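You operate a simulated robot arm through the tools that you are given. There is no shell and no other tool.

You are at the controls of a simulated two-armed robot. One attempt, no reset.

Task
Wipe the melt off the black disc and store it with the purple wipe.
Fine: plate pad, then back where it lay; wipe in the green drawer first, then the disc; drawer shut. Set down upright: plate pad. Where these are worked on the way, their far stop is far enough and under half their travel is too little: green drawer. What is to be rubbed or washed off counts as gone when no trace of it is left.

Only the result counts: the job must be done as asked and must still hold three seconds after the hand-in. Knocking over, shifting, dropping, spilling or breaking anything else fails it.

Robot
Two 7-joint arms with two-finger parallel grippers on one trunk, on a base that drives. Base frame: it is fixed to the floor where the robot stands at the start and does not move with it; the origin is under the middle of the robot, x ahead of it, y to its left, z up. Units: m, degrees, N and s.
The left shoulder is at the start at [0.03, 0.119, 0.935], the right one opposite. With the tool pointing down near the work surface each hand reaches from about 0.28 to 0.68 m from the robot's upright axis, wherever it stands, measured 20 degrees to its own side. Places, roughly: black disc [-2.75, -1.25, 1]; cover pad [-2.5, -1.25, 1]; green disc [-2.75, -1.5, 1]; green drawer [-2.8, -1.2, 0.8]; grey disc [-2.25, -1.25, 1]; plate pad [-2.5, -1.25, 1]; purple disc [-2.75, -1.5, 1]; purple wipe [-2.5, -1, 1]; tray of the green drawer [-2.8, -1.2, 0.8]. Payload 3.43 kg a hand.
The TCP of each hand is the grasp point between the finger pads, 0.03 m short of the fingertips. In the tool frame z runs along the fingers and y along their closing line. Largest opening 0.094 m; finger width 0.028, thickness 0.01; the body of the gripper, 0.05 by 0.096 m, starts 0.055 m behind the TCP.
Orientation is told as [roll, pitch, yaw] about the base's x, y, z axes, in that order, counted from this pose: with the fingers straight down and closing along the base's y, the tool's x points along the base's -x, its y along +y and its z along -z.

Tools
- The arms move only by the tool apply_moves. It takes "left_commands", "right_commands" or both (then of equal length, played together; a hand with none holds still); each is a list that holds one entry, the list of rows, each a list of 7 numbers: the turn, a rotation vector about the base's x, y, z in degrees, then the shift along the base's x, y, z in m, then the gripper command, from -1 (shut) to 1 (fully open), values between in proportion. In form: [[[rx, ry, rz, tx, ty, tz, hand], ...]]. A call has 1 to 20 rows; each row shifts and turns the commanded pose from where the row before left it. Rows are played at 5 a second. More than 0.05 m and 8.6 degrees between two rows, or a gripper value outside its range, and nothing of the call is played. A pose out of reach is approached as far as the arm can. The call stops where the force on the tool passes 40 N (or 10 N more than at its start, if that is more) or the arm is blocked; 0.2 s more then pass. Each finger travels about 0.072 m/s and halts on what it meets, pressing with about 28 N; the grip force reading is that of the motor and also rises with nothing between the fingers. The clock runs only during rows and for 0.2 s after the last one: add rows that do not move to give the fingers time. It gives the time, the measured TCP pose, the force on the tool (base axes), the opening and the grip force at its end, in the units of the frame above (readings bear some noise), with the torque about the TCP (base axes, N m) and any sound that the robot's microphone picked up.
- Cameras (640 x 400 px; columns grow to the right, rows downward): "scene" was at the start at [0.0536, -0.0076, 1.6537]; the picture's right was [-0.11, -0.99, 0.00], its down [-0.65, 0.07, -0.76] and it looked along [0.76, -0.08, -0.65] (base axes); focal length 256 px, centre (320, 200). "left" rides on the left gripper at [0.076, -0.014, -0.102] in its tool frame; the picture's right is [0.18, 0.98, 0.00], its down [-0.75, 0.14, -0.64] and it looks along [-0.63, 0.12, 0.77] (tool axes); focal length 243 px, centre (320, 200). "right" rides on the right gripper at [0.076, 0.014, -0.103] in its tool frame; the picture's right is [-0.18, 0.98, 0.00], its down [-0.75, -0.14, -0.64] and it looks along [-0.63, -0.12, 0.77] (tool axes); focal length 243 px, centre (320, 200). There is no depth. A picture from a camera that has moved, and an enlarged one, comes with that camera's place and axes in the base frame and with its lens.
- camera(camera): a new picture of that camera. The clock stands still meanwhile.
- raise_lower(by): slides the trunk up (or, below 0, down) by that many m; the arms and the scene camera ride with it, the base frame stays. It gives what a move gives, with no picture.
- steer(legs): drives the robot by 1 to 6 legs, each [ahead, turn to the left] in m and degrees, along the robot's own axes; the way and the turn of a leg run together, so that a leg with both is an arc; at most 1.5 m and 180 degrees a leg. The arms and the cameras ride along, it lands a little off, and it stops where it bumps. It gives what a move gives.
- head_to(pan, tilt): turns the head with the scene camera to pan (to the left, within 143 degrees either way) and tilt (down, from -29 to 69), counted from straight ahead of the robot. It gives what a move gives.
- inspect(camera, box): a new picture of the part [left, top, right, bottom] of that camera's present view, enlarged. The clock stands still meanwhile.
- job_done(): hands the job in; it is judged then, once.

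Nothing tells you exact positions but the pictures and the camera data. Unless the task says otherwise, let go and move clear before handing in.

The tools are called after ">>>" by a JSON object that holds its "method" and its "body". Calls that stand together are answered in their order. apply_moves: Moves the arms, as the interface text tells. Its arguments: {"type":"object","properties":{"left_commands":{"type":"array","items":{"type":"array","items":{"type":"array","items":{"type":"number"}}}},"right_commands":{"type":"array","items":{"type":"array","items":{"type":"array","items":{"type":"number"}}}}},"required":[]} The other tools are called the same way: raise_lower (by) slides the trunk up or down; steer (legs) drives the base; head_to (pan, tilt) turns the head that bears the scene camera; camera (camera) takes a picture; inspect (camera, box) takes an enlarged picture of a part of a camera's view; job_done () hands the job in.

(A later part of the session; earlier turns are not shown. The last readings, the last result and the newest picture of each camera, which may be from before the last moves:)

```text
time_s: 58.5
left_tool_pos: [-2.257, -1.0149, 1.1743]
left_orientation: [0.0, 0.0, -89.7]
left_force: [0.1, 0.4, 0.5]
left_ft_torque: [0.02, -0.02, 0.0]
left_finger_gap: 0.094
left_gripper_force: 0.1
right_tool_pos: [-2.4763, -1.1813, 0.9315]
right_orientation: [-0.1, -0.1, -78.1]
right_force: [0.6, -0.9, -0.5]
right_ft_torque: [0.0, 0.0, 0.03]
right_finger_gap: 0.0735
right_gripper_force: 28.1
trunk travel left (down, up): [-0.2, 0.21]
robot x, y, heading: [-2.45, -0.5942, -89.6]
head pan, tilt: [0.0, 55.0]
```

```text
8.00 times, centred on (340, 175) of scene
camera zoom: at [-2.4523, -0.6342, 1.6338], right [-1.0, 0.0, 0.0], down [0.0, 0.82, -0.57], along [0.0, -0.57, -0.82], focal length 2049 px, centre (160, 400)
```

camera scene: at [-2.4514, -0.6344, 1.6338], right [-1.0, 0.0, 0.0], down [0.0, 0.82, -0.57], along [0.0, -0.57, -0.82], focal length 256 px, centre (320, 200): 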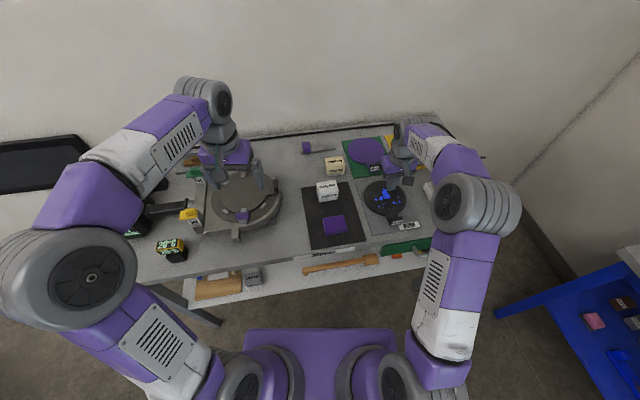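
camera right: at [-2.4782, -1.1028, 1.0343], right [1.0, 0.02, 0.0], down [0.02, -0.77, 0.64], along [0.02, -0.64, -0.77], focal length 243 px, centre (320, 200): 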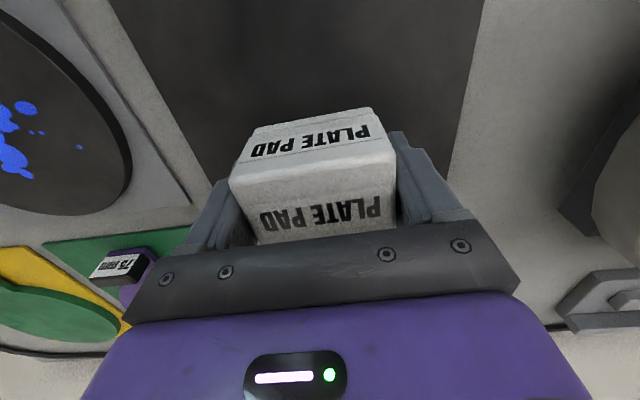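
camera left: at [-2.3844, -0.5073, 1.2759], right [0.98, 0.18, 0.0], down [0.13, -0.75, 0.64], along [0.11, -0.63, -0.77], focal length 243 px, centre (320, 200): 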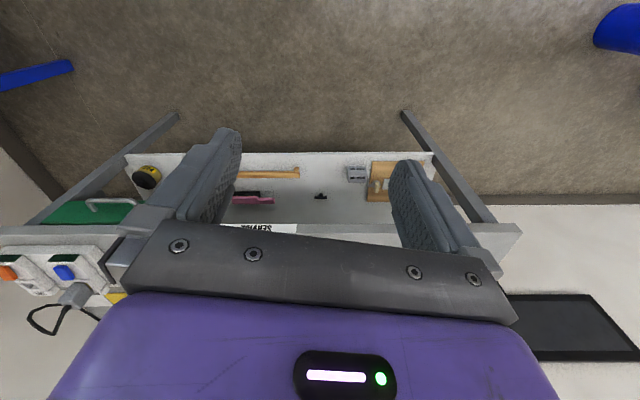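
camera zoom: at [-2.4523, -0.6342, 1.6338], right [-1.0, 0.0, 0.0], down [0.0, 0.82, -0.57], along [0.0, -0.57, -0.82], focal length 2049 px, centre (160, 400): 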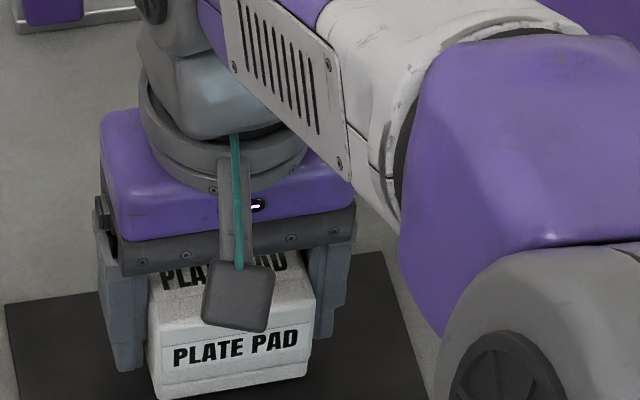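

The pad seems to move with the hand now. Lift further slowly and check.

>>> {"method": "apply_moves", "body": {"right_commands": [[[0, 0, 0, 0, 0, 0.005, -1], [0, 0, 0, 0, 0, 0.006, -1], [0, 0, 0, 0, 0, 0.008, -1], [0, 0, 0, 0, 0, 0.01, -1], [0, 0, 0, 0, 0, 0.01, -1], [0, 0, 0, 0, 0, 0.01, -1], [0, 0, 0, 0, 0, 0, -1]]]}}

>>> {"method": "camera", "body": {"camera": "right"}}

>>> {"method": "inspect", "body": {"camera": "scene", "box": [290, 140, 386, 200]}}

```text
time_s: 60.1
left_tool_pos: [-2.258, -1.0154, 1.1738]
left_orientation: [0.0, -0.1, -89.7]
left_force: [0.4, 0.1, -0.3]
left_ft_torque: [0.03, 0.0, -0.03]
left_finger_gap: 0.0943
left_gripper_force: 0.0
right_tool_pos: [-2.4742, -1.1814, 0.9804]
right_orientation: [0.0, -0.1, -78.2]
right_force: [0.1, -0.4, -0.3]
right_ft_torque: [0.0, -0.01, 0.0]
right_finger_gap: 0.0735
right_gripper_force: 27.8
trunk travel left (down, up): [-0.2, 0.21]
robot x, y, heading: [-2.4507, -0.594, -89.4]
head pan, tilt: [0.0, 55.0]
```

```text
taken
camera right: at [-2.477, -1.1034, 1.0821], right [1.0, 0.02, 0.0], down [0.02, -0.77, 0.64], along [0.02, -0.64, -0.77], focal length 243 px, centre (320, 200)
```

right: 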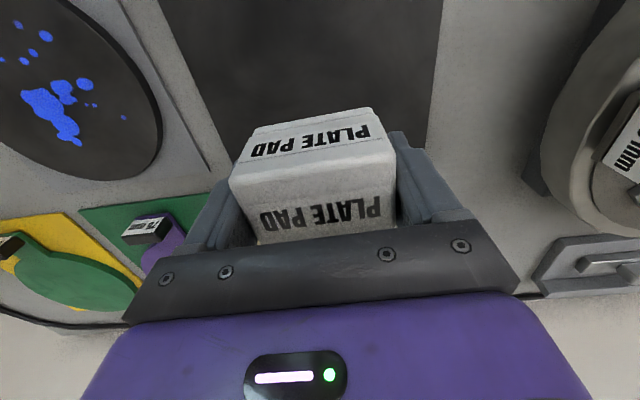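

```text
6.67 times, centred on (338, 170) of scene
camera zoom: at [-2.4522, -0.6344, 1.6338], right [-1.0, 0.0, 0.0], down [0.0, 0.82, -0.57], along [0.0, -0.57, -0.82], focal length 1707 px, centre (200, 400)
```

zoom: 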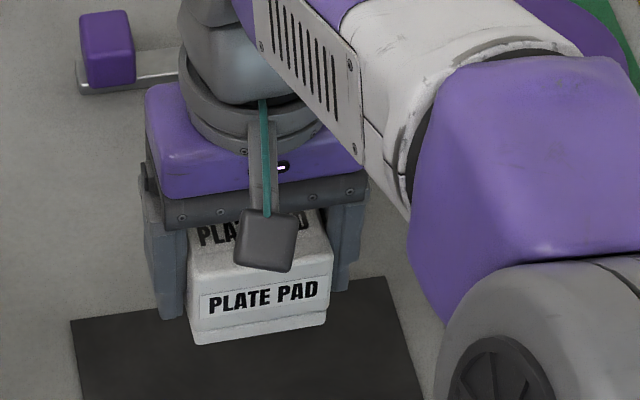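

Pad is held. Carry it gently over the disc centre (≈(-2.679,-1.152)) and lower a bit.

>>> {"method": "apply_moves", "body": {"right_commands": [[[0, 0, 0, -0.01, 0.001, 0, -1], [0, 0, 0, -0.02, 0.003, 0, -1], [0, 0, 0, -0.02, 0.003, 0, -1], [0, 0, 0, -0.02, 0.003, 0, -1], [0, 0, 0, -0.02, 0.003, 0, -1], [0, 0, 0, -0.02, 0.003, 0, -1], [0, 0, 0, -0.02, 0.003, 0, -1], [0, 0, 0, -0.02, 0.003, 0, -1], [0, 0, 0, -0.02, 0.003, 0, -1], [0, 0, 0, -0.02, 0.003, 0, -1], [0, 0, 0, -0.014, 0.001, 0, -1], [0, 0, 0, 0, 0, -0.008, -1], [0, 0, 0, 0, 0, -0.01, -1], [0, 0, 0, 0, 0, -0.01, -1], [0, 0, 0, 0, 0, 0, -1]]]}}

>>> {"method": "camera", "body": {"camera": "right"}}

>>> {"method": "inspect", "body": {"camera": "scene", "box": [340, 150, 436, 210]}}

```text
time_s: 63.3
left_tool_pos: [-2.2575, -1.0152, 1.1741]
left_orientation: [0.0, 0.0, -89.7]
left_force: [-0.1, -0.3, 0.5]
left_ft_torque: [-0.02, -0.02, 0.02]
left_finger_gap: 0.0942
left_gripper_force: 0.1
right_tool_pos: [-2.6789, -1.1493, 0.953]
right_orientation: [0.0, -0.1, -78.0]
right_force: [0.0, 0.0, -0.6]
right_ft_torque: [0.02, -0.01, -0.01]
right_finger_gap: 0.0735
right_gripper_force: 27.2
trunk travel left (down, up): [-0.2, 0.21]
robot x, y, heading: [-2.4555, -0.5937, -89.8]
head pan, tilt: [0.0, 55.0]
```

```text
taken
camera right: at [-2.6811, -1.0727, 1.056], right [1.0, 0.02, 0.0], down [0.02, -0.77, 0.64], along [0.02, -0.64, -0.77], focal length 243 px, centre (320, 200)
```

right: 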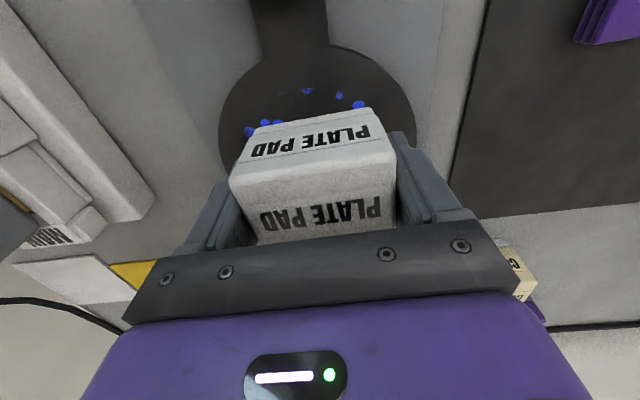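

```text
6.67 times, centred on (388, 180) of scene
camera zoom: at [-2.4523, -0.6342, 1.6338], right [-1.0, 0.0, 0.0], down [0.0, 0.82, -0.57], along [0.0, -0.57, -0.82], focal length 1707 px, centre (-133, 333)
```

zoom: 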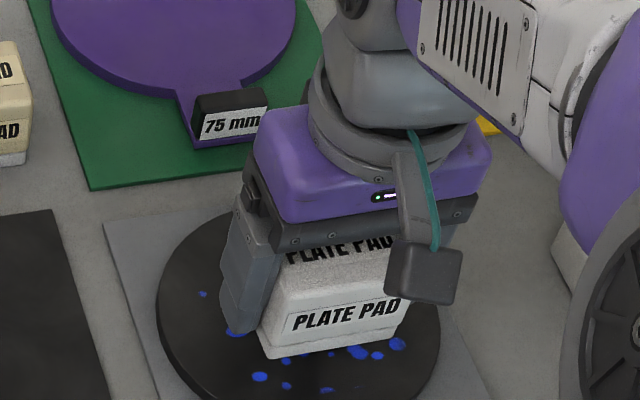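

>>> {"method": "apply_moves", "body": {"right_commands": [[[0, 0, 0, 0, 0, -0.005, -1], [0, 0, 0, 0, 0, -0.005, -1], [0, 0, 0, 0, 0, -0.005, -1], [0, 0, 0, 0, 0, 0, -1]]]}}

>>> {"method": "apply_moves", "body": {"right_commands": [[[0, 0, 0, 0, 0, -0.003, -1], [0, 0, 0, 0, 0, 0, -1]]]}}

>>> {"method": "apply_moves", "body": {"right_commands": [[[0, 0, 0, 0, 0, -0.002, -1], [0, 0, 0, 0, 0, 0, -1]]]}}

```text
time_s: 64.3
left_tool_pos: [-2.2577, -1.0151, 1.174]
left_orientation: [0.0, 0.0, -89.7]
left_force: [-0.6, 0.9, -0.2]
left_ft_torque: [0.01, 0.03, 0.0]
left_finger_gap: 0.0939
left_gripper_force: 0.1
right_tool_pos: [-2.6801, -1.1517, 0.938]
right_orientation: [0.1, -0.1, -78.1]
right_force: [-0.4, 0.4, -0.3]
right_ft_torque: [0.03, 0.0, -0.01]
right_finger_gap: 0.0736
right_gripper_force: 27.4
trunk travel left (down, up): [-0.2, 0.21]
robot x, y, heading: [-2.4483, -0.5929, -89.7]
head pan, tilt: [0.0, 55.0]
```

```text
time_s: 64.9
left_tool_pos: [-2.2577, -1.0169, 1.1735]
left_orientation: [0.0, 0.0, -89.8]
left_force: [-0.1, 0.0, -0.5]
left_ft_torque: [-0.01, -0.02, 0.03]
left_finger_gap: 0.094
left_gripper_force: 0.0
right_tool_pos: [-2.6793, -1.1526, 0.9362]
right_orientation: [0.0, -0.1, -78.1]
right_force: [-0.1, 0.1, -0.9]
right_ft_torque: [0.01, 0.0, -0.01]
right_finger_gap: 0.0736
right_gripper_force: 28.0
trunk travel left (down, up): [-0.2, 0.21]
robot x, y, heading: [-2.4538, -0.5918, -89.7]
head pan, tilt: [0.0, 55.0]
```

```text
time_s: 65.5
left_tool_pos: [-2.2585, -1.0143, 1.1751]
left_orientation: [0.0, 0.0, -89.7]
left_force: [-0.3, 0.9, 0.6]
left_ft_torque: [0.03, -0.01, 0.0]
left_finger_gap: 0.0943
left_gripper_force: 0.1
right_tool_pos: [-2.6787, -1.1527, 0.934]
right_orientation: [0.0, 0.0, -78.1]
right_force: [0.5, -0.3, 0.1]
right_ft_torque: [0.0, -0.02, 0.02]
right_finger_gap: 0.0733
right_gripper_force: 27.9
trunk travel left (down, up): [-0.2, 0.21]
robot x, y, heading: [-2.455, -0.5954, -89.8]
head pan, tilt: [0.0, 55.0]
```

>>> {"method": "apply_moves", "body": {"right_commands": [[[0, 0, 0, 0, 0, -0.002, -1], [0, 0, 0, 0, 0, 0, -1]]]}}

>>> {"method": "apply_moves", "body": {"right_commands": [[[0, 0, 0, 0, 0, -0.002, -1], [0, 0, 0, 0, 0, 0, -1]]]}}

>>> {"method": "apply_moves", "body": {"right_commands": [[[0, 0, 0, 0, 0, -0.002, -1], [0, 0, 0, 0, 0, 0, -1]]]}}

```text
time_s: 66.1
left_tool_pos: [-2.2578, -1.0161, 1.1736]
left_orientation: [0.0, 0.0, -89.7]
left_force: [0.0, 0.8, 0.2]
left_ft_torque: [0.01, 0.02, 0.0]
left_finger_gap: 0.0938
left_gripper_force: 0.1
right_tool_pos: [-2.6805, -1.1512, 0.9315]
right_orientation: [0.0, -0.1, -78.1]
right_force: [-0.3, -0.1, -0.4]
right_ft_torque: [0.02, 0.0, 0.01]
right_finger_gap: 0.0733
right_gripper_force: 28.1
trunk travel left (down, up): [-0.2, 0.21]
robot x, y, heading: [-2.4523, -0.5964, -89.6]
head pan, tilt: [0.0, 55.0]
```

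```text
time_s: 66.7
left_tool_pos: [-2.2571, -1.0153, 1.1747]
left_orientation: [0.0, 0.0, -89.7]
left_force: [0.4, 1.2, -0.1]
left_ft_torque: [0.02, 0.02, 0.02]
left_finger_gap: 0.094
left_gripper_force: 0.1
right_tool_pos: [-2.6793, -1.1507, 0.9285]
right_orientation: [0.0, -0.1, -78.2]
right_force: [0.2, -0.8, -0.4]
right_ft_torque: [0.0, 0.0, 0.02]
right_finger_gap: 0.0735
right_gripper_force: 27.8
trunk travel left (down, up): [-0.2, 0.21]
robot x, y, heading: [-2.4539, -0.5942, -89.8]
head pan, tilt: [0.0, 55.0]
```

```text
time_s: 67.3
left_tool_pos: [-2.2573, -1.0155, 1.1735]
left_orientation: [0.0, 0.1, -89.7]
left_force: [0.0, 0.2, -0.2]
left_ft_torque: [0.03, 0.01, -0.02]
left_finger_gap: 0.0937
left_gripper_force: 0.0
right_tool_pos: [-2.6796, -1.1505, 0.9266]
right_orientation: [0.0, 0.0, -78.1]
right_force: [0.0, 0.6, -0.5]
right_ft_torque: [0.0, -0.03, 0.0]
right_finger_gap: 0.0737
right_gripper_force: 28.0
trunk travel left (down, up): [-0.2, 0.21]
robot x, y, heading: [-2.454, -0.5986, -89.5]
head pan, tilt: [0.0, 55.0]
```

>>> {"method": "inspect", "body": {"camera": "scene", "box": [340, 150, 436, 210]}}

>>> {"method": "apply_moves", "body": {"right_commands": [[[0, 0, 0, 0, 0, -0.002, -1], [0, 0, 0, 0, 0, 0, -1]]]}}

>>> {"method": "apply_moves", "body": {"right_commands": [[[0, 0, 0, 0, 0, -0.002, -1], [0, 0, 0, 0, 0, 0, -1]]]}}

```text
6.67 times, centred on (388, 180) of scene
camera zoom: at [-2.4523, -0.6342, 1.6338], right [-1.0, 0.0, 0.0], down [0.0, 0.82, -0.57], along [0.0, -0.57, -0.82], focal length 1707 px, centre (-133, 333)
```

zoom: 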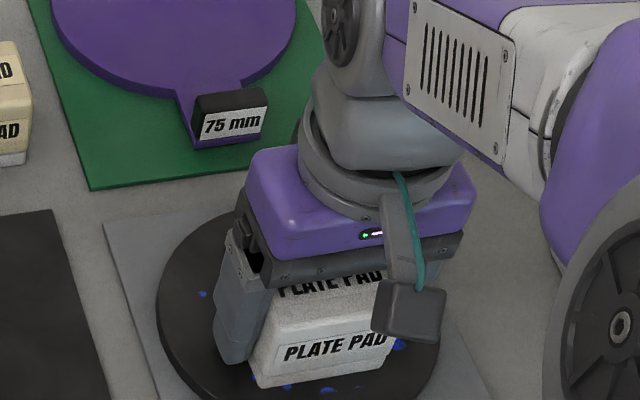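

```text
time_s: 67.9
left_tool_pos: [-2.2575, -1.0148, 1.1736]
left_orientation: [0.0, 0.1, -89.7]
left_force: [0.4, 1.3, 0.2]
left_ft_torque: [0.0, 0.0, 0.02]
left_finger_gap: 0.094
left_gripper_force: 0.0
right_tool_pos: [-2.6791, -1.1513, 0.9266]
right_orientation: [0.0, -0.2, -78.1]
right_force: [-1.0, -1.1, 5.7]
right_ft_torque: [0.06, 0.0, 0.02]
right_finger_gap: 0.0738
right_gripper_force: 28.3
trunk travel left (down, up): [-0.2, 0.21]
robot x, y, heading: [-2.4527, -0.5911, -89.5]
head pan, tilt: [0.0, 55.0]
```

```text
time_s: 68.5
left_tool_pos: [-2.257, -1.0133, 1.1752]
left_orientation: [0.0, -0.1, -89.7]
left_force: [-0.8, -1.0, 0.1]
left_ft_torque: [0.02, -0.01, -0.01]
left_finger_gap: 0.0941
left_gripper_force: 0.0
right_tool_pos: [-2.6788, -1.1508, 0.9267]
right_orientation: [-0.2, -0.4, -78.1]
right_force: [-3.0, -2.1, 19.4]
right_ft_torque: [0.26, -0.01, 0.05]
right_finger_gap: 0.0738
right_gripper_force: 28.0
trunk travel left (down, up): [-0.2, 0.21]
robot x, y, heading: [-2.4476, -0.5929, -89.6]
head pan, tilt: [0.0, 55.0]
```

Contact at TCP z ≈ 0.9266. Ease to ~9 N and begin rubbing strokes.

>>> {"method": "apply_moves", "body": {"right_commands": [[[0, 0, 0, 0, 0, 0.0012, -1], [0, 0, 0, 0.0098, 0.002, 0, -1], [0, 0, 0, 0.0098, 0.002, 0, -1], [0, 0, 0, 0.0098, 0.002, 0, -1], [0, 0, 0, -0.0098, -0.002, 0, -1], [0, 0, 0, -0.0098, -0.002, 0, -1], [0, 0, 0, -0.0098, -0.002, 0, -1], [0, 0, 0, -0.0098, -0.002, 0, -1], [0, 0, 0, -0.0098, -0.002, 0, -1], [0, 0, 0, -0.0098, -0.002, 0, -1], [0, 0, 0, 0.0098, 0.002, 0, -1], [0, 0, 0, 0.0098, 0.002, 0, -1], [0, 0, 0, 0.0098, 0.002, 0, -1]]]}}

>>> {"method": "inspect", "body": {"camera": "scene", "box": [340, 150, 436, 210]}}

>>> {"method": "camera", "body": {"camera": "right"}}

```text
time_s: 71.3
left_tool_pos: [-2.2578, -1.0133, 1.1753]
left_orientation: [0.0, 0.0, -89.7]
left_force: [-0.6, 0.1, 1.2]
left_ft_torque: [-0.01, -0.02, 0.0]
left_finger_gap: 0.094
left_gripper_force: 0.2
right_tool_pos: [-2.6812, -1.1496, 0.9256]
right_orientation: [0.0, -0.1, -78.2]
right_force: [-5.9, -1.6, 14.5]
right_ft_torque: [-0.12, 0.11, -0.04]
right_finger_gap: 0.0735
right_gripper_force: 28.1
trunk travel left (down, up): [-0.2, 0.21]
robot x, y, heading: [-2.4527, -0.5913, -89.8]
head pan, tilt: [0.0, 55.0]
```

```text
6.67 times, centred on (388, 180) of scene
camera zoom: at [-2.4525, -0.633, 1.6339], right [-1.0, 0.0, 0.0], down [0.0, 0.82, -0.57], along [0.0, -0.57, -0.82], focal length 1707 px, centre (-133, 333)
```

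zoom: 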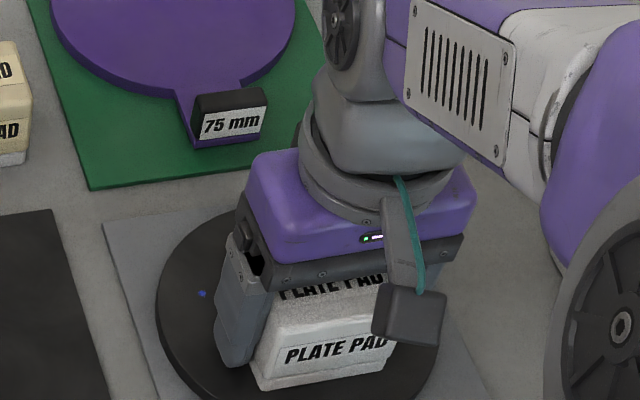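

```text
taken
camera right: at [-2.683, -1.0716, 1.0272], right [1.0, 0.02, 0.0], down [0.02, -0.76, 0.64], along [0.01, -0.64, -0.77], focal length 243 px, centre (320, 200)
```

right: 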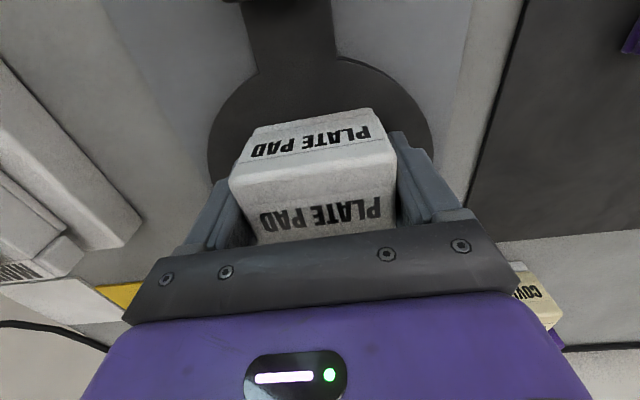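

Rubbing works well and the disc stays put. Sweep the far part and the near part too.

>>> {"method": "apply_moves", "body": {"right_commands": [[[0, 0, 0, 0.0017, -0.0082, 0, -1], [0, 0, 0, 0.0017, -0.0082, 0, -1], [0, 0, 0, 0.0017, -0.0082, 0, -1], [0, 0, 0, 0.0098, 0.002, 0, -1], [0, 0, 0, 0.0098, 0.002, 0, -1], [0, 0, 0, 0.0098, 0.002, 0, -1], [0, 0, 0, -0.0098, -0.002, 0, -1], [0, 0, 0, -0.0098, -0.002, 0, -1], [0, 0, 0, -0.0098, -0.002, 0, -1], [0, 0, 0, -0.0098, -0.002, 0, -1], [0, 0, 0, -0.0098, -0.002, 0, -1], [0, 0, 0, -0.0098, -0.002, 0, -1], [0, 0, 0, 0.0098, 0.002, 0, -1], [0, 0, 0, 0.0098, 0.002, 0, -1], [0, 0, 0, 0.0098, 0.002, 0, -1]]]}}

>>> {"method": "apply_moves", "body": {"right_commands": [[[0, 0, 0, -0.002, 0.0098, 0, -1], [0, 0, 0, -0.002, 0.0098, 0, -1], [0, 0, 0, -0.002, 0.0098, 0, -1], [0, 0, 0, -0.002, 0.0098, 0, -1], [0, 0, 0, -0.001, 0.0049, 0, -1], [0, 0, 0, 0.0098, 0.002, 0, -1], [0, 0, 0, 0.0098, 0.002, 0, -1], [0, 0, 0, 0.0098, 0.002, 0, -1], [0, 0, 0, -0.0098, -0.002, 0, -1], [0, 0, 0, -0.0098, -0.002, 0, -1], [0, 0, 0, -0.0098, -0.002, 0, -1], [0, 0, 0, -0.0098, -0.002, 0, -1], [0, 0, 0, -0.0098, -0.002, 0, -1], [0, 0, 0, -0.0098, -0.002, 0, -1], [0, 0, 0, 0.0098, 0.002, 0, -1], [0, 0, 0, 0.0098, 0.002, 0, -1], [0, 0, 0, 0.0098, 0.002, 0, -1]]]}}

>>> {"method": "camera", "body": {"camera": "right"}}

>>> {"method": "inspect", "body": {"camera": "scene", "box": [340, 150, 436, 210]}}

```text
time_s: 74.5
left_tool_pos: [-2.2584, -1.0139, 1.1759]
left_orientation: [0.0, -0.1, -89.7]
left_force: [-0.6, -0.7, 0.5]
left_ft_torque: [-0.01, 0.01, 0.02]
left_finger_gap: 0.0942
left_gripper_force: 0.1
right_tool_pos: [-2.6773, -1.175, 0.9249]
right_orientation: [-0.1, -0.2, -78.2]
right_force: [-10.1, -1.2, 22.6]
right_ft_torque: [0.03, 0.1, 0.0]
right_finger_gap: 0.0734
right_gripper_force: 28.2
trunk travel left (down, up): [-0.2, 0.21]
robot x, y, heading: [-2.455, -0.5932, -89.5]
head pan, tilt: [0.0, 55.0]
```

```text
time_s: 78.1
left_tool_pos: [-2.258, -1.0153, 1.1728]
left_orientation: [0.0, 0.1, -89.7]
left_force: [-0.3, 0.1, -0.5]
left_ft_torque: [0.01, 0.02, -0.04]
left_finger_gap: 0.0941
left_gripper_force: 0.1
right_tool_pos: [-2.683, -1.1306, 0.9258]
right_orientation: [0.0, 0.0, -78.1]
right_force: [-1.1, 0.4, 2.9]
right_ft_torque: [-0.02, 0.05, 0.01]
right_finger_gap: 0.0737
right_gripper_force: 27.6
trunk travel left (down, up): [-0.2, 0.21]
robot x, y, heading: [-2.4503, -0.5981, -89.7]
head pan, tilt: [0.0, 55.0]
```

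```text
taken
camera right: at [-2.6852, -1.053, 1.0268], right [1.0, 0.02, 0.0], down [0.02, -0.77, 0.64], along [0.01, -0.64, -0.77], focal length 243 px, centre (320, 200)
```

right: 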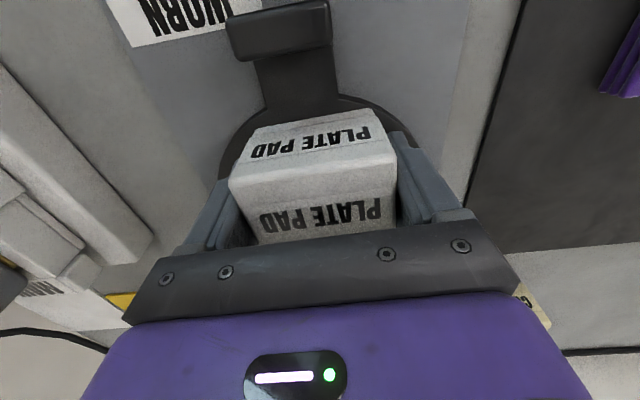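

```text
6.67 times, centred on (388, 180) of scene
camera zoom: at [-2.452, -0.6339, 1.6339], right [-1.0, 0.0, 0.0], down [0.0, 0.82, -0.57], along [0.0, -0.57, -0.82], focal length 1707 px, centre (-133, 333)
```

zoom: 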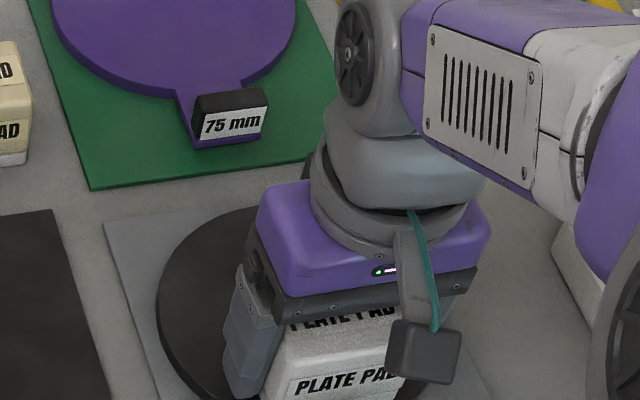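

Lift gently and check the disc from above before returning the pad.

>>> {"method": "apply_moves", "body": {"right_commands": [[[0, 0, 0, 0, 0, 0.004, -1], [0, 0, 0, 0, 0, 0.006, -1], [0, 0, 0, 0, 0, 0.008, -1], [0, 0, 0, 0, 0, 0.01, -1], [0, 0, 0, 0, 0, 0.01, -1], [0, 0, 0, 0, 0, 0.01, -1], [0, 0, 0, 0.01, -0.002, 0.006, -1], [0, 0, 0, 0.02, -0.006, 0, -1], [0, 0, 0, 0.02, -0.006, 0, -1], [0, 0, 0, 0.02, -0.006, 0, -1], [0, 0, 0, 0.02, -0.006, 0, -1], [0, 0, 0, 0.02, -0.006, 0, -1], [0, 0, 0, 0.02, -0.006, 0, -1], [0, 0, 0, 0.02, -0.006, 0, -1], [0, 0, 0, 0.02, -0.003, 0, -1], [0, 0, 0, 0.02, -0.002, 0, -1], [0, 0, 0, 0.017, 0, 0, -1], [0, 0, 0, 0, 0, 0, -1]]]}}

>>> {"method": "inspect", "body": {"camera": "scene", "box": [340, 150, 436, 210]}}

>>> {"method": "camera", "body": {"camera": "right"}}

```text
time_s: 81.9
left_tool_pos: [-2.258, -1.0155, 1.1742]
left_orientation: [0.0, -0.1, -89.6]
left_force: [0.8, -0.4, -0.6]
left_ft_torque: [-0.01, 0.02, 0.02]
left_finger_gap: 0.0938
left_gripper_force: 0.0
right_tool_pos: [-2.4762, -1.1818, 0.9781]
right_orientation: [0.2, -0.1, -78.1]
right_force: [0.3, 0.7, 0.3]
right_ft_torque: [0.01, 0.05, 0.01]
right_finger_gap: 0.0738
right_gripper_force: 27.9
trunk travel left (down, up): [-0.2, 0.21]
robot x, y, heading: [-2.4545, -0.5936, -89.7]
head pan, tilt: [0.0, 55.0]
```

```text
6.67 times, centred on (388, 180) of scene
camera zoom: at [-2.4526, -0.6342, 1.6338], right [-1.0, 0.0, 0.0], down [0.0, 0.82, -0.57], along [0.0, -0.57, -0.82], focal length 1707 px, centre (-133, 333)
```

zoom: 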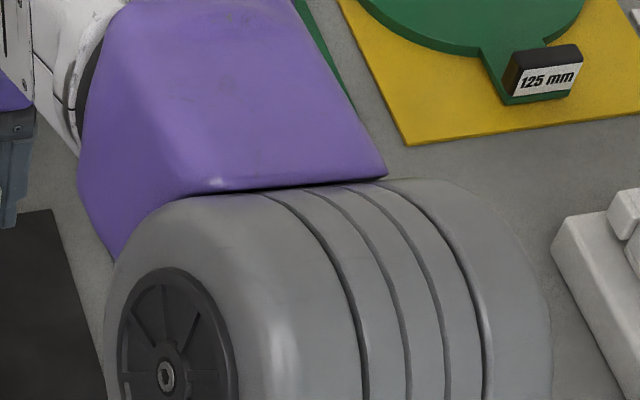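

```text
taken
camera right: at [-2.478, -1.1033, 1.0797], right [1.0, 0.02, 0.0], down [0.02, -0.77, 0.64], along [0.02, -0.64, -0.77], focal length 243 px, centre (320, 200)
```

right: 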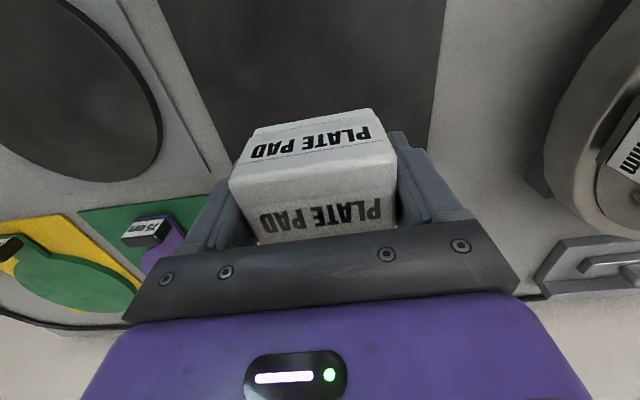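

>>> {"method": "inspect", "body": {"camera": "left", "box": [0, 0, 160, 100]}}

>>> {"method": "inspect", "body": {"camera": "right", "box": [0, 0, 240, 150]}}

```text
4.00 times, centred on (80, 50) of left
camera zoom: at [-2.2721, -0.9398, 1.276], right [0.98, 0.19, 0.0], down [0.14, -0.75, 0.64], along [0.12, -0.63, -0.77], focal length 970 px, centre (1280, 800)
```

zoom: 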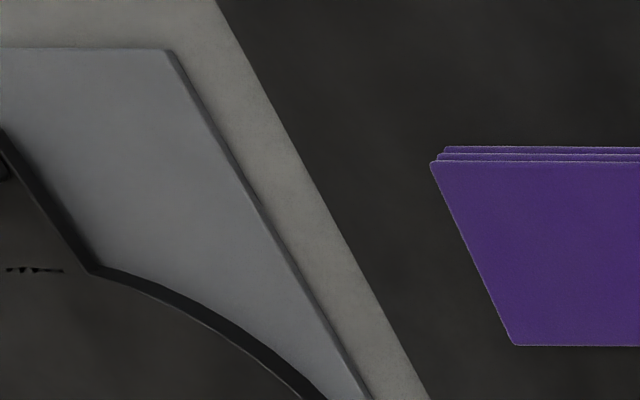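

```text
2.67 times, centred on (120, 75) of right
camera zoom: at [-2.478, -1.1033, 1.0797], right [1.0, 0.02, 0.0], down [0.02, -0.77, 0.64], along [0.02, -0.64, -0.77], focal length 647 px, centre (853, 533)
```

zoom: 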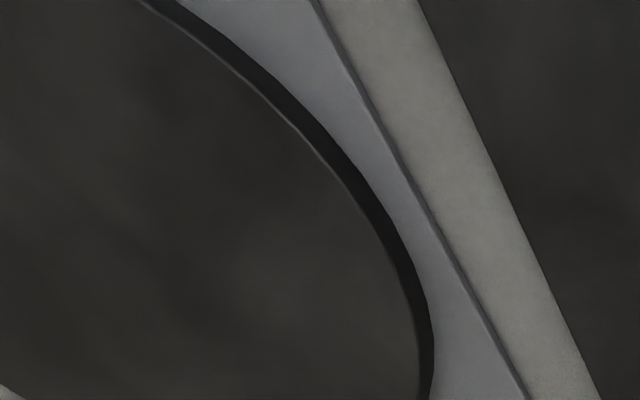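

There is a small dark mark near the disc's neck in the left view; I'll back the hand (with pad) up to get a full view of the disc.

>>> {"method": "apply_moves", "body": {"right_commands": [[[0, 0, 0, -0.002, 0.006, 0.006, -1], [0, 0, 0, -0.004, 0.012, 0.01, -1], [0, 0, 0, -0.005, 0.014, 0.012, -1], [0, 0, 0, -0.005, 0.014, 0.012, -1], [0, 0, 0, -0.005, 0.014, 0.012, -1], [0, 0, 0, -0.005, 0.014, 0.012, -1], [0, 0, 0, -0.005, 0.014, 0.012, -1], [0, 0, 0, -0.005, 0.014, 0.01, -1], [0, 0, 0, -0.005, 0.014, 0.006, -1], [0, 0, 0, -0.003, 0.01, 0, -1], [0, 0, 0, 0, 0, 0, -1]]]}}

>>> {"method": "camera", "body": {"camera": "right"}}

>>> {"method": "inspect", "body": {"camera": "right", "box": [0, 60, 224, 200]}}

>>> {"method": "camera", "body": {"camera": "scene"}}

```text
time_s: 84.3
left_tool_pos: [-2.2575, -1.0145, 1.1742]
left_orientation: [0.0, 0.1, -89.7]
left_force: [-0.4, 0.2, 1.0]
left_ft_torque: [0.01, 0.01, -0.02]
left_finger_gap: 0.0941
left_gripper_force: 0.1
right_tool_pos: [-2.5191, -1.0521, 1.0717]
right_orientation: [-0.1, 0.0, -78.1]
right_force: [0.4, -0.8, -1.5]
right_ft_torque: [0.02, 0.04, -0.02]
right_finger_gap: 0.0739
right_gripper_force: 27.7
trunk travel left (down, up): [-0.2, 0.21]
robot x, y, heading: [-2.4498, -0.593, -89.5]
head pan, tilt: [0.0, 55.0]
```

```text
taken
camera right: at [-2.5225, -0.9744, 1.1726], right [1.0, 0.02, 0.0], down [0.02, -0.77, 0.64], along [0.02, -0.64, -0.77], focal length 243 px, centre (320, 200)
```

right: 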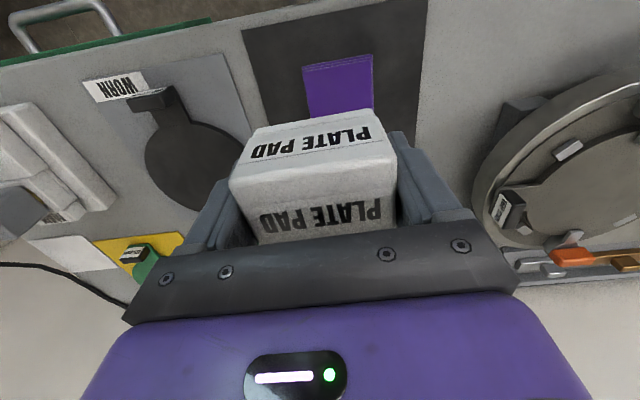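

```text
2.86 times, centred on (112, 130) of right
camera zoom: at [-2.5225, -0.9744, 1.1726], right [1.0, 0.02, 0.0], down [0.02, -0.77, 0.64], along [0.02, -0.64, -0.77], focal length 693 px, centre (914, 400)
```

zoom: 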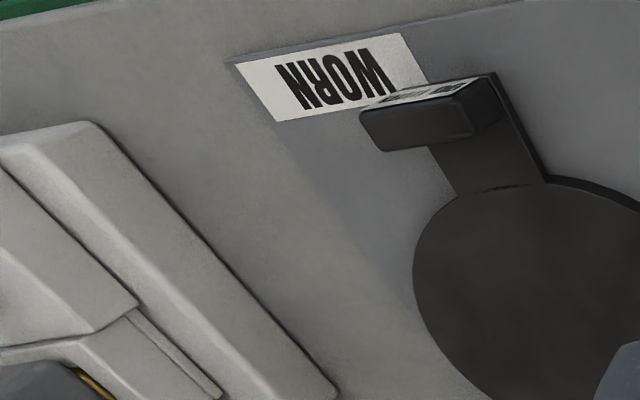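

```text
taken
camera scene: at [-2.4522, -0.6344, 1.6338], right [-1.0, 0.0, 0.0], down [0.0, 0.82, -0.57], along [0.0, -0.57, -0.82], focal length 256 px, centre (320, 200)
```

scene: 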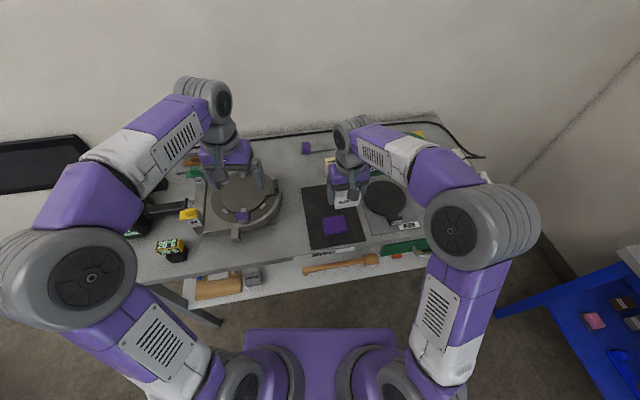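

>>> {"method": "inspect", "body": {"camera": "scene", "box": [350, 170, 430, 220]}}

>>> {"method": "inspect", "body": {"camera": "right", "box": [130, 80, 258, 160]}}

```text
8.00 times, centred on (390, 195) of scene
camera zoom: at [-2.4522, -0.6344, 1.6338], right [-1.0, 0.0, 0.0], down [0.0, 0.82, -0.57], along [0.0, -0.57, -0.82], focal length 2049 px, centre (-240, 240)
```

zoom: 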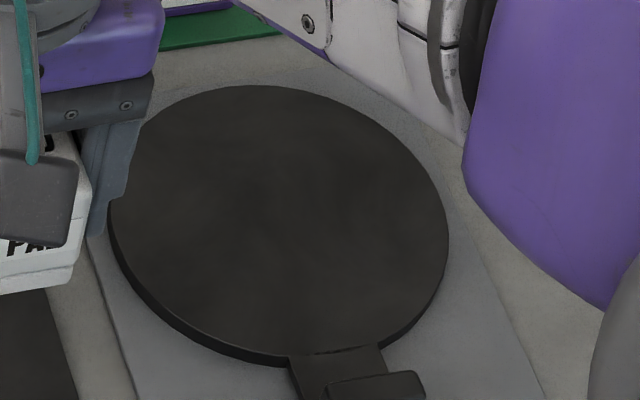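

```text
5.00 times, centred on (194, 120) of right
camera zoom: at [-2.5225, -0.9744, 1.1726], right [1.0, 0.02, 0.0], down [0.02, -0.77, 0.64], along [0.02, -0.64, -0.77], focal length 1213 px, centre (950, 600)
```

zoom: 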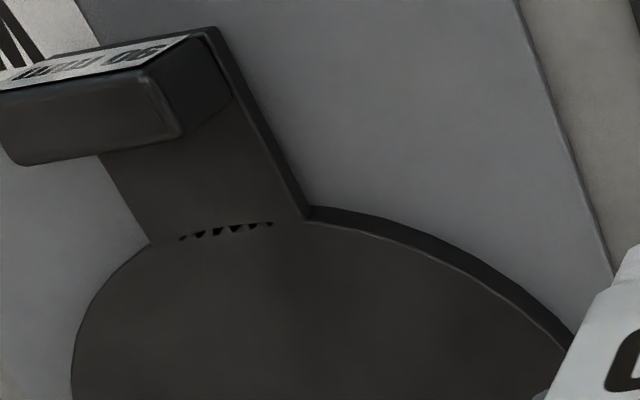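

The disc is clean (the mark is just the neck seam). Now return the pad to its place.

>>> {"method": "apply_moves", "body": {"right_commands": [[[0, 0, 0, 0.002, -0.006, 0, -1], [0, 0, 0, 0.004, -0.013, -0.01, -1], [0, 0, 0, 0.005, -0.014, -0.012, -1], [0, 0, 0, 0.005, -0.014, -0.012, -1], [0, 0, 0, 0.005, -0.014, -0.012, -1], [0, 0, 0, 0.005, -0.014, -0.012, -1], [0, 0, 0, 0.005, -0.014, -0.012, -1], [0, 0, 0, 0.005, -0.014, -0.012, -1], [0, 0, 0, 0.005, -0.014, -0.01, -1], [0, 0, 0, 0.003, -0.01, -0.005, -1], [0, 0, 0, 0, 0, -0.012, -1], [0, 0, 0, 0, 0, -0.012, -1], [0, 0, 0, 0, 0, -0.01, -1], [0, 0, 0, 0, 0, -0.01, -1], [0, 0, 0, 0, 0, -0.005, -1], [0, 0, 0, 0, 0, 0, -1]]]}}

>>> {"method": "camera", "body": {"camera": "right"}}

>>> {"method": "inspect", "body": {"camera": "scene", "box": [300, 150, 396, 210]}}

```text
time_s: 87.7
left_tool_pos: [-2.2569, -1.0161, 1.1745]
left_orientation: [-0.1, 0.0, -89.7]
left_force: [0.0, 0.8, -0.3]
left_ft_torque: [0.02, 0.02, -0.01]
left_finger_gap: 0.0938
left_gripper_force: 0.1
right_tool_pos: [-2.4754, -1.1814, 0.9237]
right_orientation: [0.1, -0.1, -78.0]
right_force: [0.0, 0.1, -1.1]
right_ft_torque: [0.01, 0.0, 0.0]
right_finger_gap: 0.0737
right_gripper_force: 28.3
trunk travel left (down, up): [-0.2, 0.21]
robot x, y, heading: [-2.4535, -0.5939, -90.0]
head pan, tilt: [0.0, 55.0]
```

```text
taken
camera right: at [-2.4772, -1.1046, 1.0255], right [1.0, 0.02, 0.0], down [0.02, -0.77, 0.64], along [0.02, -0.64, -0.77], focal length 243 px, centre (320, 200)
```

right: 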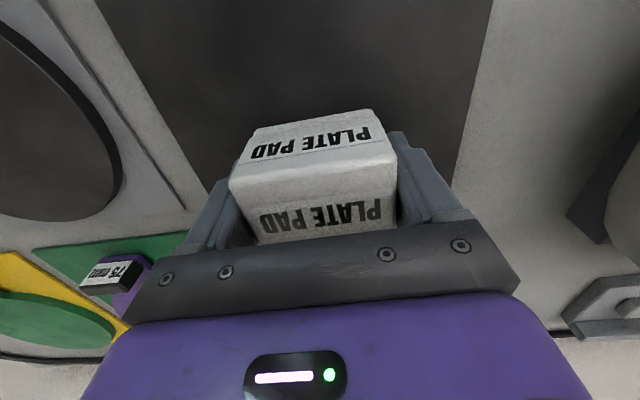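

```text
6.67 times, centred on (348, 180) of scene
camera zoom: at [-2.4522, -0.6343, 1.6338], right [-1.0, 0.0, 0.0], down [0.0, 0.82, -0.57], along [0.0, -0.57, -0.82], focal length 1707 px, centre (133, 333)
```

zoom: 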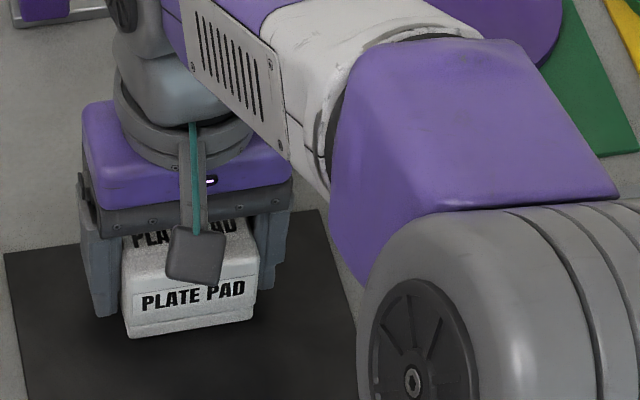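

>>> {"method": "apply_moves", "body": {"right_commands": [[[0, 0, 0, 0, 0.003, -0.003, -1], [0, 0, 0, 0, 0, -0.002, -1], [0, 0, 0, 0, 0, 0, -1]]]}}

>>> {"method": "apply_moves", "body": {"right_commands": [[[0, 0, 0, 0, 0, -0.002, -1], [0, 0, 0, 0, 0, 0, -1]]]}}

```text
time_s: 88.5
left_tool_pos: [-2.258, -1.0155, 1.175]
left_orientation: [0.0, 0.1, -89.7]
left_force: [0.2, -0.3, 0.3]
left_ft_torque: [-0.02, 0.0, 0.0]
left_finger_gap: 0.0939
left_gripper_force: 0.1
right_tool_pos: [-2.4768, -1.1779, 0.9203]
right_orientation: [-0.1, -0.1, -78.1]
right_force: [-0.3, 0.2, -0.8]
right_ft_torque: [0.06, 0.0, 0.04]
right_finger_gap: 0.0735
right_gripper_force: 28.1
trunk travel left (down, up): [-0.2, 0.21]
robot x, y, heading: [-2.4503, -0.5986, -90.0]
head pan, tilt: [0.0, 55.0]
```

```text
time_s: 89.1
left_tool_pos: [-2.2588, -1.0156, 1.1748]
left_orientation: [0.0, 0.1, -89.6]
left_force: [0.7, 0.4, -0.4]
left_ft_torque: [0.0, -0.02, 0.03]
left_finger_gap: 0.0941
left_gripper_force: 0.0
right_tool_pos: [-2.4758, -1.1772, 0.919]
right_orientation: [0.0, -0.2, -78.1]
right_force: [0.0, 0.1, -0.5]
right_ft_torque: [0.01, 0.0, 0.0]
right_finger_gap: 0.0735
right_gripper_force: 27.8
trunk travel left (down, up): [-0.2, 0.21]
robot x, y, heading: [-2.4524, -0.5911, -89.4]
head pan, tilt: [0.0, 55.0]
```

>>> {"method": "apply_moves", "body": {"right_commands": [[[0, 0, 0, 0, 0, -0.002, -1], [0, 0, 0, 0, 0, 0, -1]]]}}

>>> {"method": "apply_moves", "body": {"right_commands": [[[0, 0, 0, 0, 0, -0.001, -1], [0, 0, 0, 0, 0, 0, -1]]]}}

```text
time_s: 89.7
left_tool_pos: [-2.2575, -1.0146, 1.1739]
left_orientation: [0.0, 0.1, -89.7]
left_force: [0.7, -0.4, 0.1]
left_ft_torque: [0.0, -0.01, -0.01]
left_finger_gap: 0.094
left_gripper_force: 0.1
right_tool_pos: [-2.4759, -1.1788, 0.9171]
right_orientation: [0.0, -0.1, -78.0]
right_force: [0.8, 0.6, -0.5]
right_ft_torque: [0.01, 0.05, 0.02]
right_finger_gap: 0.0737
right_gripper_force: 27.6
trunk travel left (down, up): [-0.2, 0.21]
robot x, y, heading: [-2.4515, -0.5918, -89.6]
head pan, tilt: [0.0, 55.0]
```

```text
time_s: 90.3
left_tool_pos: [-2.2579, -1.0147, 1.1749]
left_orientation: [-0.1, 0.0, -89.7]
left_force: [0.3, -0.2, 0.0]
left_ft_torque: [0.02, -0.04, -0.02]
left_finger_gap: 0.094
left_gripper_force: 0.1
right_tool_pos: [-2.4756, -1.1783, 0.916]
right_orientation: [-0.1, -0.3, -78.1]
right_force: [1.4, 0.2, 6.2]
right_ft_torque: [0.07, 0.11, 0.03]
right_finger_gap: 0.0736
right_gripper_force: 27.9
trunk travel left (down, up): [-0.2, 0.21]
robot x, y, heading: [-2.4509, -0.5912, -89.6]
head pan, tilt: [0.0, 55.0]
```

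Contact; release and rise.

>>> {"method": "apply_moves", "body": {"right_commands": [[[0, 0, 0, 0, 0, 0.0008, -1], [0, 0, 0, 0, 0, 0, 0.7], [0, 0, 0, 0, 0, 0, 1], [0, 0, 0, 0, 0, 0, 1], [0, 0, 0, 0, 0, 0.01, 1], [0, 0, 0, 0, 0, 0.02, 1], [0, 0, 0, 0, 0, 0.03, 1], [0, 0, 0, 0, 0, 0.04, 1], [0, 0, 0, 0, 0.02, 0.04, 1], [0, 0, 0, -0.02, 0.03, 0.02, 1], [0, 0, 0, -0.02, 0.03, 0.01, 1], [0, 0, 0, 0, 0, 0, 1]]]}}

>>> {"method": "camera", "body": {"camera": "right"}}

>>> {"method": "inspect", "body": {"camera": "left", "box": [0, 0, 320, 200]}}

```text
time_s: 92.9
left_tool_pos: [-2.2575, -1.0163, 1.1732]
left_orientation: [0.0, 0.0, -89.7]
left_force: [-1.1, 0.1, 0.8]
left_ft_torque: [-0.01, 0.02, -0.01]
left_finger_gap: 0.094
left_gripper_force: 0.0
right_tool_pos: [-2.5168, -1.097, 1.0831]
right_orientation: [0.0, -0.1, -78.2]
right_force: [0.3, -0.9, 0.2]
right_ft_torque: [0.01, -0.02, -0.01]
right_finger_gap: 0.0941
right_gripper_force: 0.0
trunk travel left (down, up): [-0.2, 0.21]
robot x, y, heading: [-2.4536, -0.5962, -89.7]
head pan, tilt: [0.0, 55.0]
```

```text
taken
camera right: at [-2.5187, -1.0194, 1.1837], right [1.0, 0.02, 0.0], down [0.02, -0.77, 0.64], along [0.02, -0.64, -0.77], focal length 243 px, centre (320, 200)
```

right: 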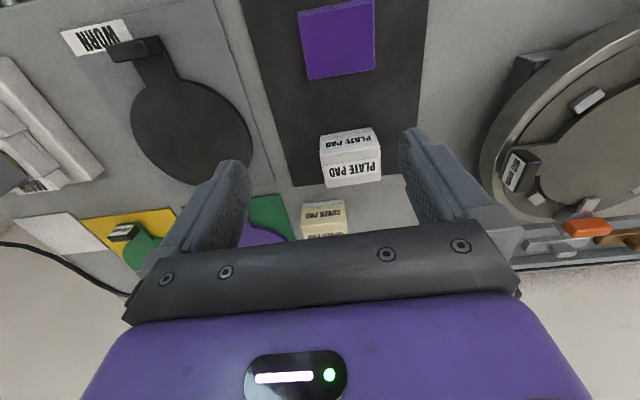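

```text
2.00 times, centred on (160, 100) of left
camera zoom: at [-2.2715, -0.9406, 1.2757], right [0.98, 0.19, 0.0], down [0.14, -0.75, 0.64], along [0.12, -0.63, -0.77], focal length 485 px, centre (640, 400)
```

zoom: 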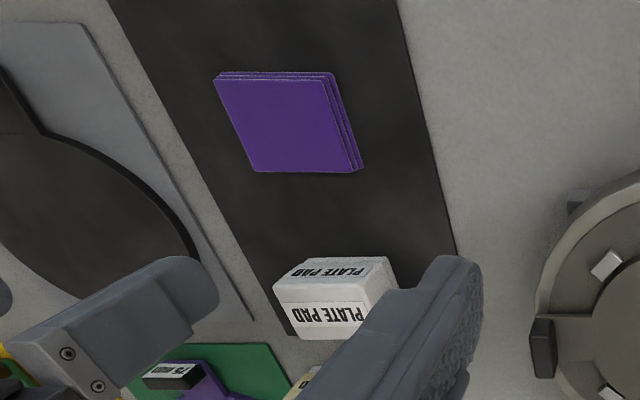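

Pad is back upright on its spot. Next the drawer: bar handle triangulated at centre (-2.846,-0.996,0.796), running along the bench. I'll back off ~9 cm, then turn the right hand by 90° so the fingers can straddle the bar.

>>> {"method": "steer", "body": {"legs": [[-0.09, 0]]}}

>>> {"method": "apply_moves", "body": {"right_commands": [[[0, 0, 8.2, -0.02, 0.006, 0.005, 1], [0, 0, 8.2, -0.02, 0.006, 0.005, 1], [0, 0, 8.2, -0.02, 0.006, 0.005, 1], [0, 0, 8.2, -0.02, 0.006, 0.005, 1], [0, 0, 8.2, -0.02, 0.006, 0, 1], [0, 0, 8.2, -0.02, 0.006, 0, 1], [0, 0, 8.2, -0.02, 0.006, 0, 1], [0, 0, 8.2, -0.02, 0.006, 0, 1], [0, 0, 8.2, -0.02, 0.006, 0, 1], [0, 0, 8.2, -0.02, 0.006, 0, 1], [0, 0, 7, -0.02, 0.006, 0, 1], [0, 0, 0, 0, 0, 0, 1]]]}}

>>> {"method": "camera", "body": {"camera": "scene"}}

>>> {"method": "camera", "body": {"camera": "right"}}

```text
time_s: 94.0
left_tool_pos: [-2.2584, -0.9266, 1.1743]
left_orientation: [0.1, -0.1, -89.9]
left_force: [-0.1, 0.4, 0.8]
left_ft_torque: [-0.03, 0.02, -0.01]
left_finger_gap: 0.0939
left_gripper_force: 0.1
right_tool_pos: [-2.5175, -1.0081, 1.0837]
right_orientation: [0.1, -0.2, -78.2]
right_force: [-1.0, -0.5, 0.1]
right_ft_torque: [-0.05, -0.01, -0.01]
right_finger_gap: 0.0941
right_gripper_force: 0.0
trunk travel left (down, up): [-0.2, 0.21]
robot x, y, heading: [-2.456, -0.5046, -90.0]
head pan, tilt: [0.0, 55.0]
```

```text
time_s: 96.6
left_tool_pos: [-2.2586, -0.928, 1.1737]
left_orientation: [0.0, -0.1, -89.8]
left_force: [-0.4, -0.8, -0.2]
left_ft_torque: [-0.04, 0.0, -0.04]
left_finger_gap: 0.094
left_gripper_force: 0.1
right_tool_pos: [-2.739, -0.9446, 1.1023]
right_orientation: [0.0, -0.1, 11.0]
right_force: [-0.1, -0.4, 0.2]
right_ft_torque: [0.0, 0.0, 0.04]
right_finger_gap: 0.094
right_gripper_force: 0.1
trunk travel left (down, up): [-0.2, 0.21]
robot x, y, heading: [-2.453, -0.5072, -89.7]
head pan, tilt: [0.0, 55.0]
```

```text
taken
camera scene: at [-2.4523, -0.5466, 1.6338], right [-1.0, 0.0, 0.0], down [0.0, 0.82, -0.57], along [0.0, -0.57, -0.82], focal length 256 px, centre (320, 200)
```

scene: 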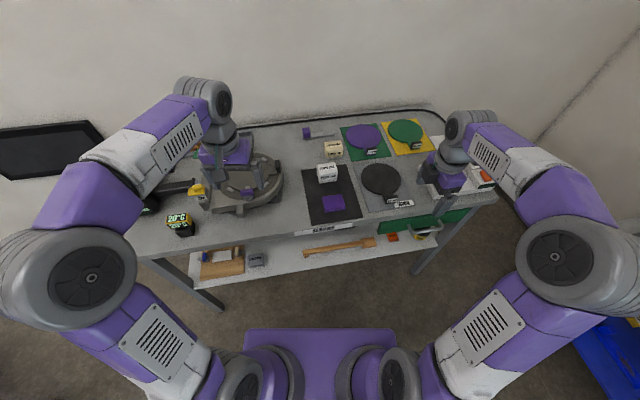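

```text
taken
camera right: at [-2.8173, -0.9453, 1.2047], right [0.0, 1.0, 0.0], down [0.77, 0.0, 0.64], along [0.64, 0.0, -0.77], focal length 243 px, centre (320, 200)
```

right: 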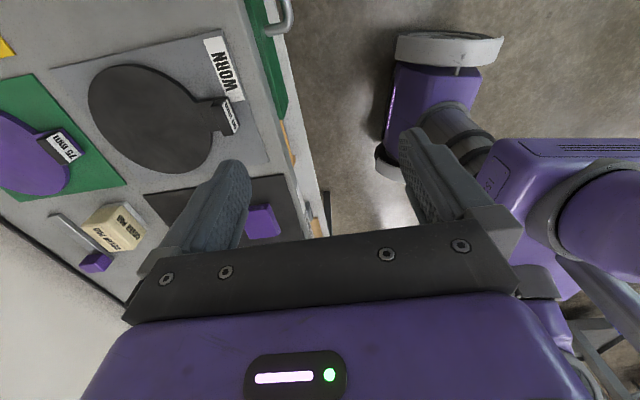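

Yaw reached. Now tilt the hand forward 45° while moving toward a pre-grasp point in front of the handle, and look at the handle from the side.

>>> {"method": "apply_moves", "body": {"right_commands": [[[-7.35, -1.43, 0, -0.0205, 0.012, -0.02, 1], [-7.35, -1.43, 0, -0.0205, 0.012, -0.02, 1], [-7.35, -1.43, 0, -0.0205, 0.012, -0.025, 0.6], [-7.35, -1.43, 0, -0.0205, 0.012, -0.025, 0.2], [-7.35, -1.43, 0, -0.0205, 0.01, -0.03, 0], [-7.35, -1.43, 0, -0.0205, 0.01, -0.03, 0], [0, 0, 0, 0, 0, 0, 0]]]}}

>>> {"method": "camera", "body": {"camera": "right"}}

>>> {"method": "camera", "body": {"camera": "scene"}}

```text
time_s: 98.2
left_tool_pos: [-2.2559, -0.9257, 1.1749]
left_orientation: [-0.1, -0.1, -89.8]
left_force: [0.5, 0.6, -0.8]
left_ft_torque: [-0.03, 0.1, 0.03]
left_finger_gap: 0.0942
left_gripper_force: 0.1
right_tool_pos: [-2.8451, -0.8788, 0.9588]
right_orientation: [-40.6, -0.3, 11.8]
right_force: [-1.7, 2.9, -0.6]
right_ft_torque: [-0.17, -0.14, 0.07]
right_finger_gap: 0.047
right_gripper_force: 0.1
right hand out of reach, approached as far as the arm can: row 5
trunk travel left (down, up): [-0.2, 0.21]
robot x, y, heading: [-2.4526, -0.5069, -89.9]
head pan, tilt: [0.0, 55.0]
```

```text
taken
camera right: at [-2.9367, -0.819, 1.0262], right [0.03, 0.77, -0.64], down [0.67, 0.46, 0.58], along [0.74, -0.45, -0.5], focal length 243 px, centre (320, 200)
```

right: 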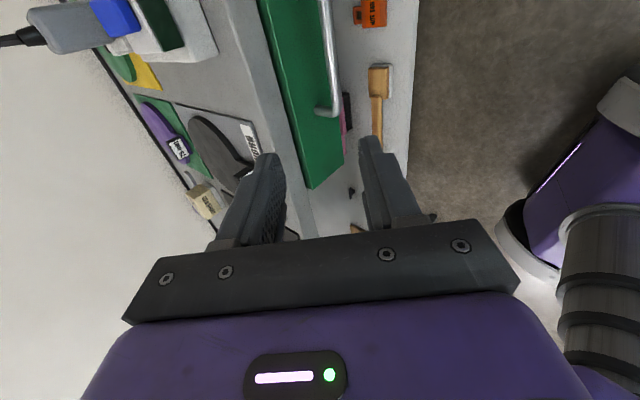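

```text
taken
camera scene: at [-2.4498, -0.5438, 1.6339], right [-1.0, 0.0, 0.0], down [0.0, 0.82, -0.57], along [0.0, -0.57, -0.82], focal length 256 px, centre (320, 200)
```

scene: 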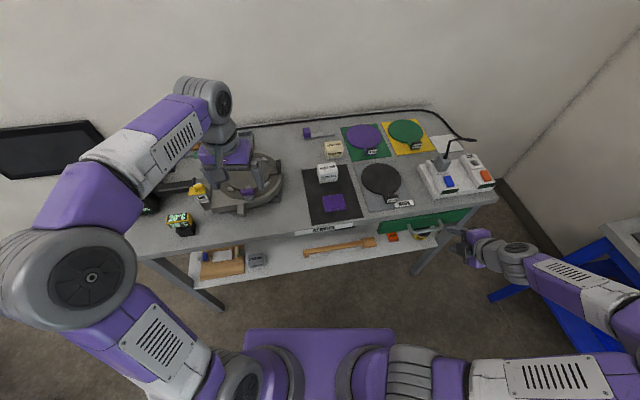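

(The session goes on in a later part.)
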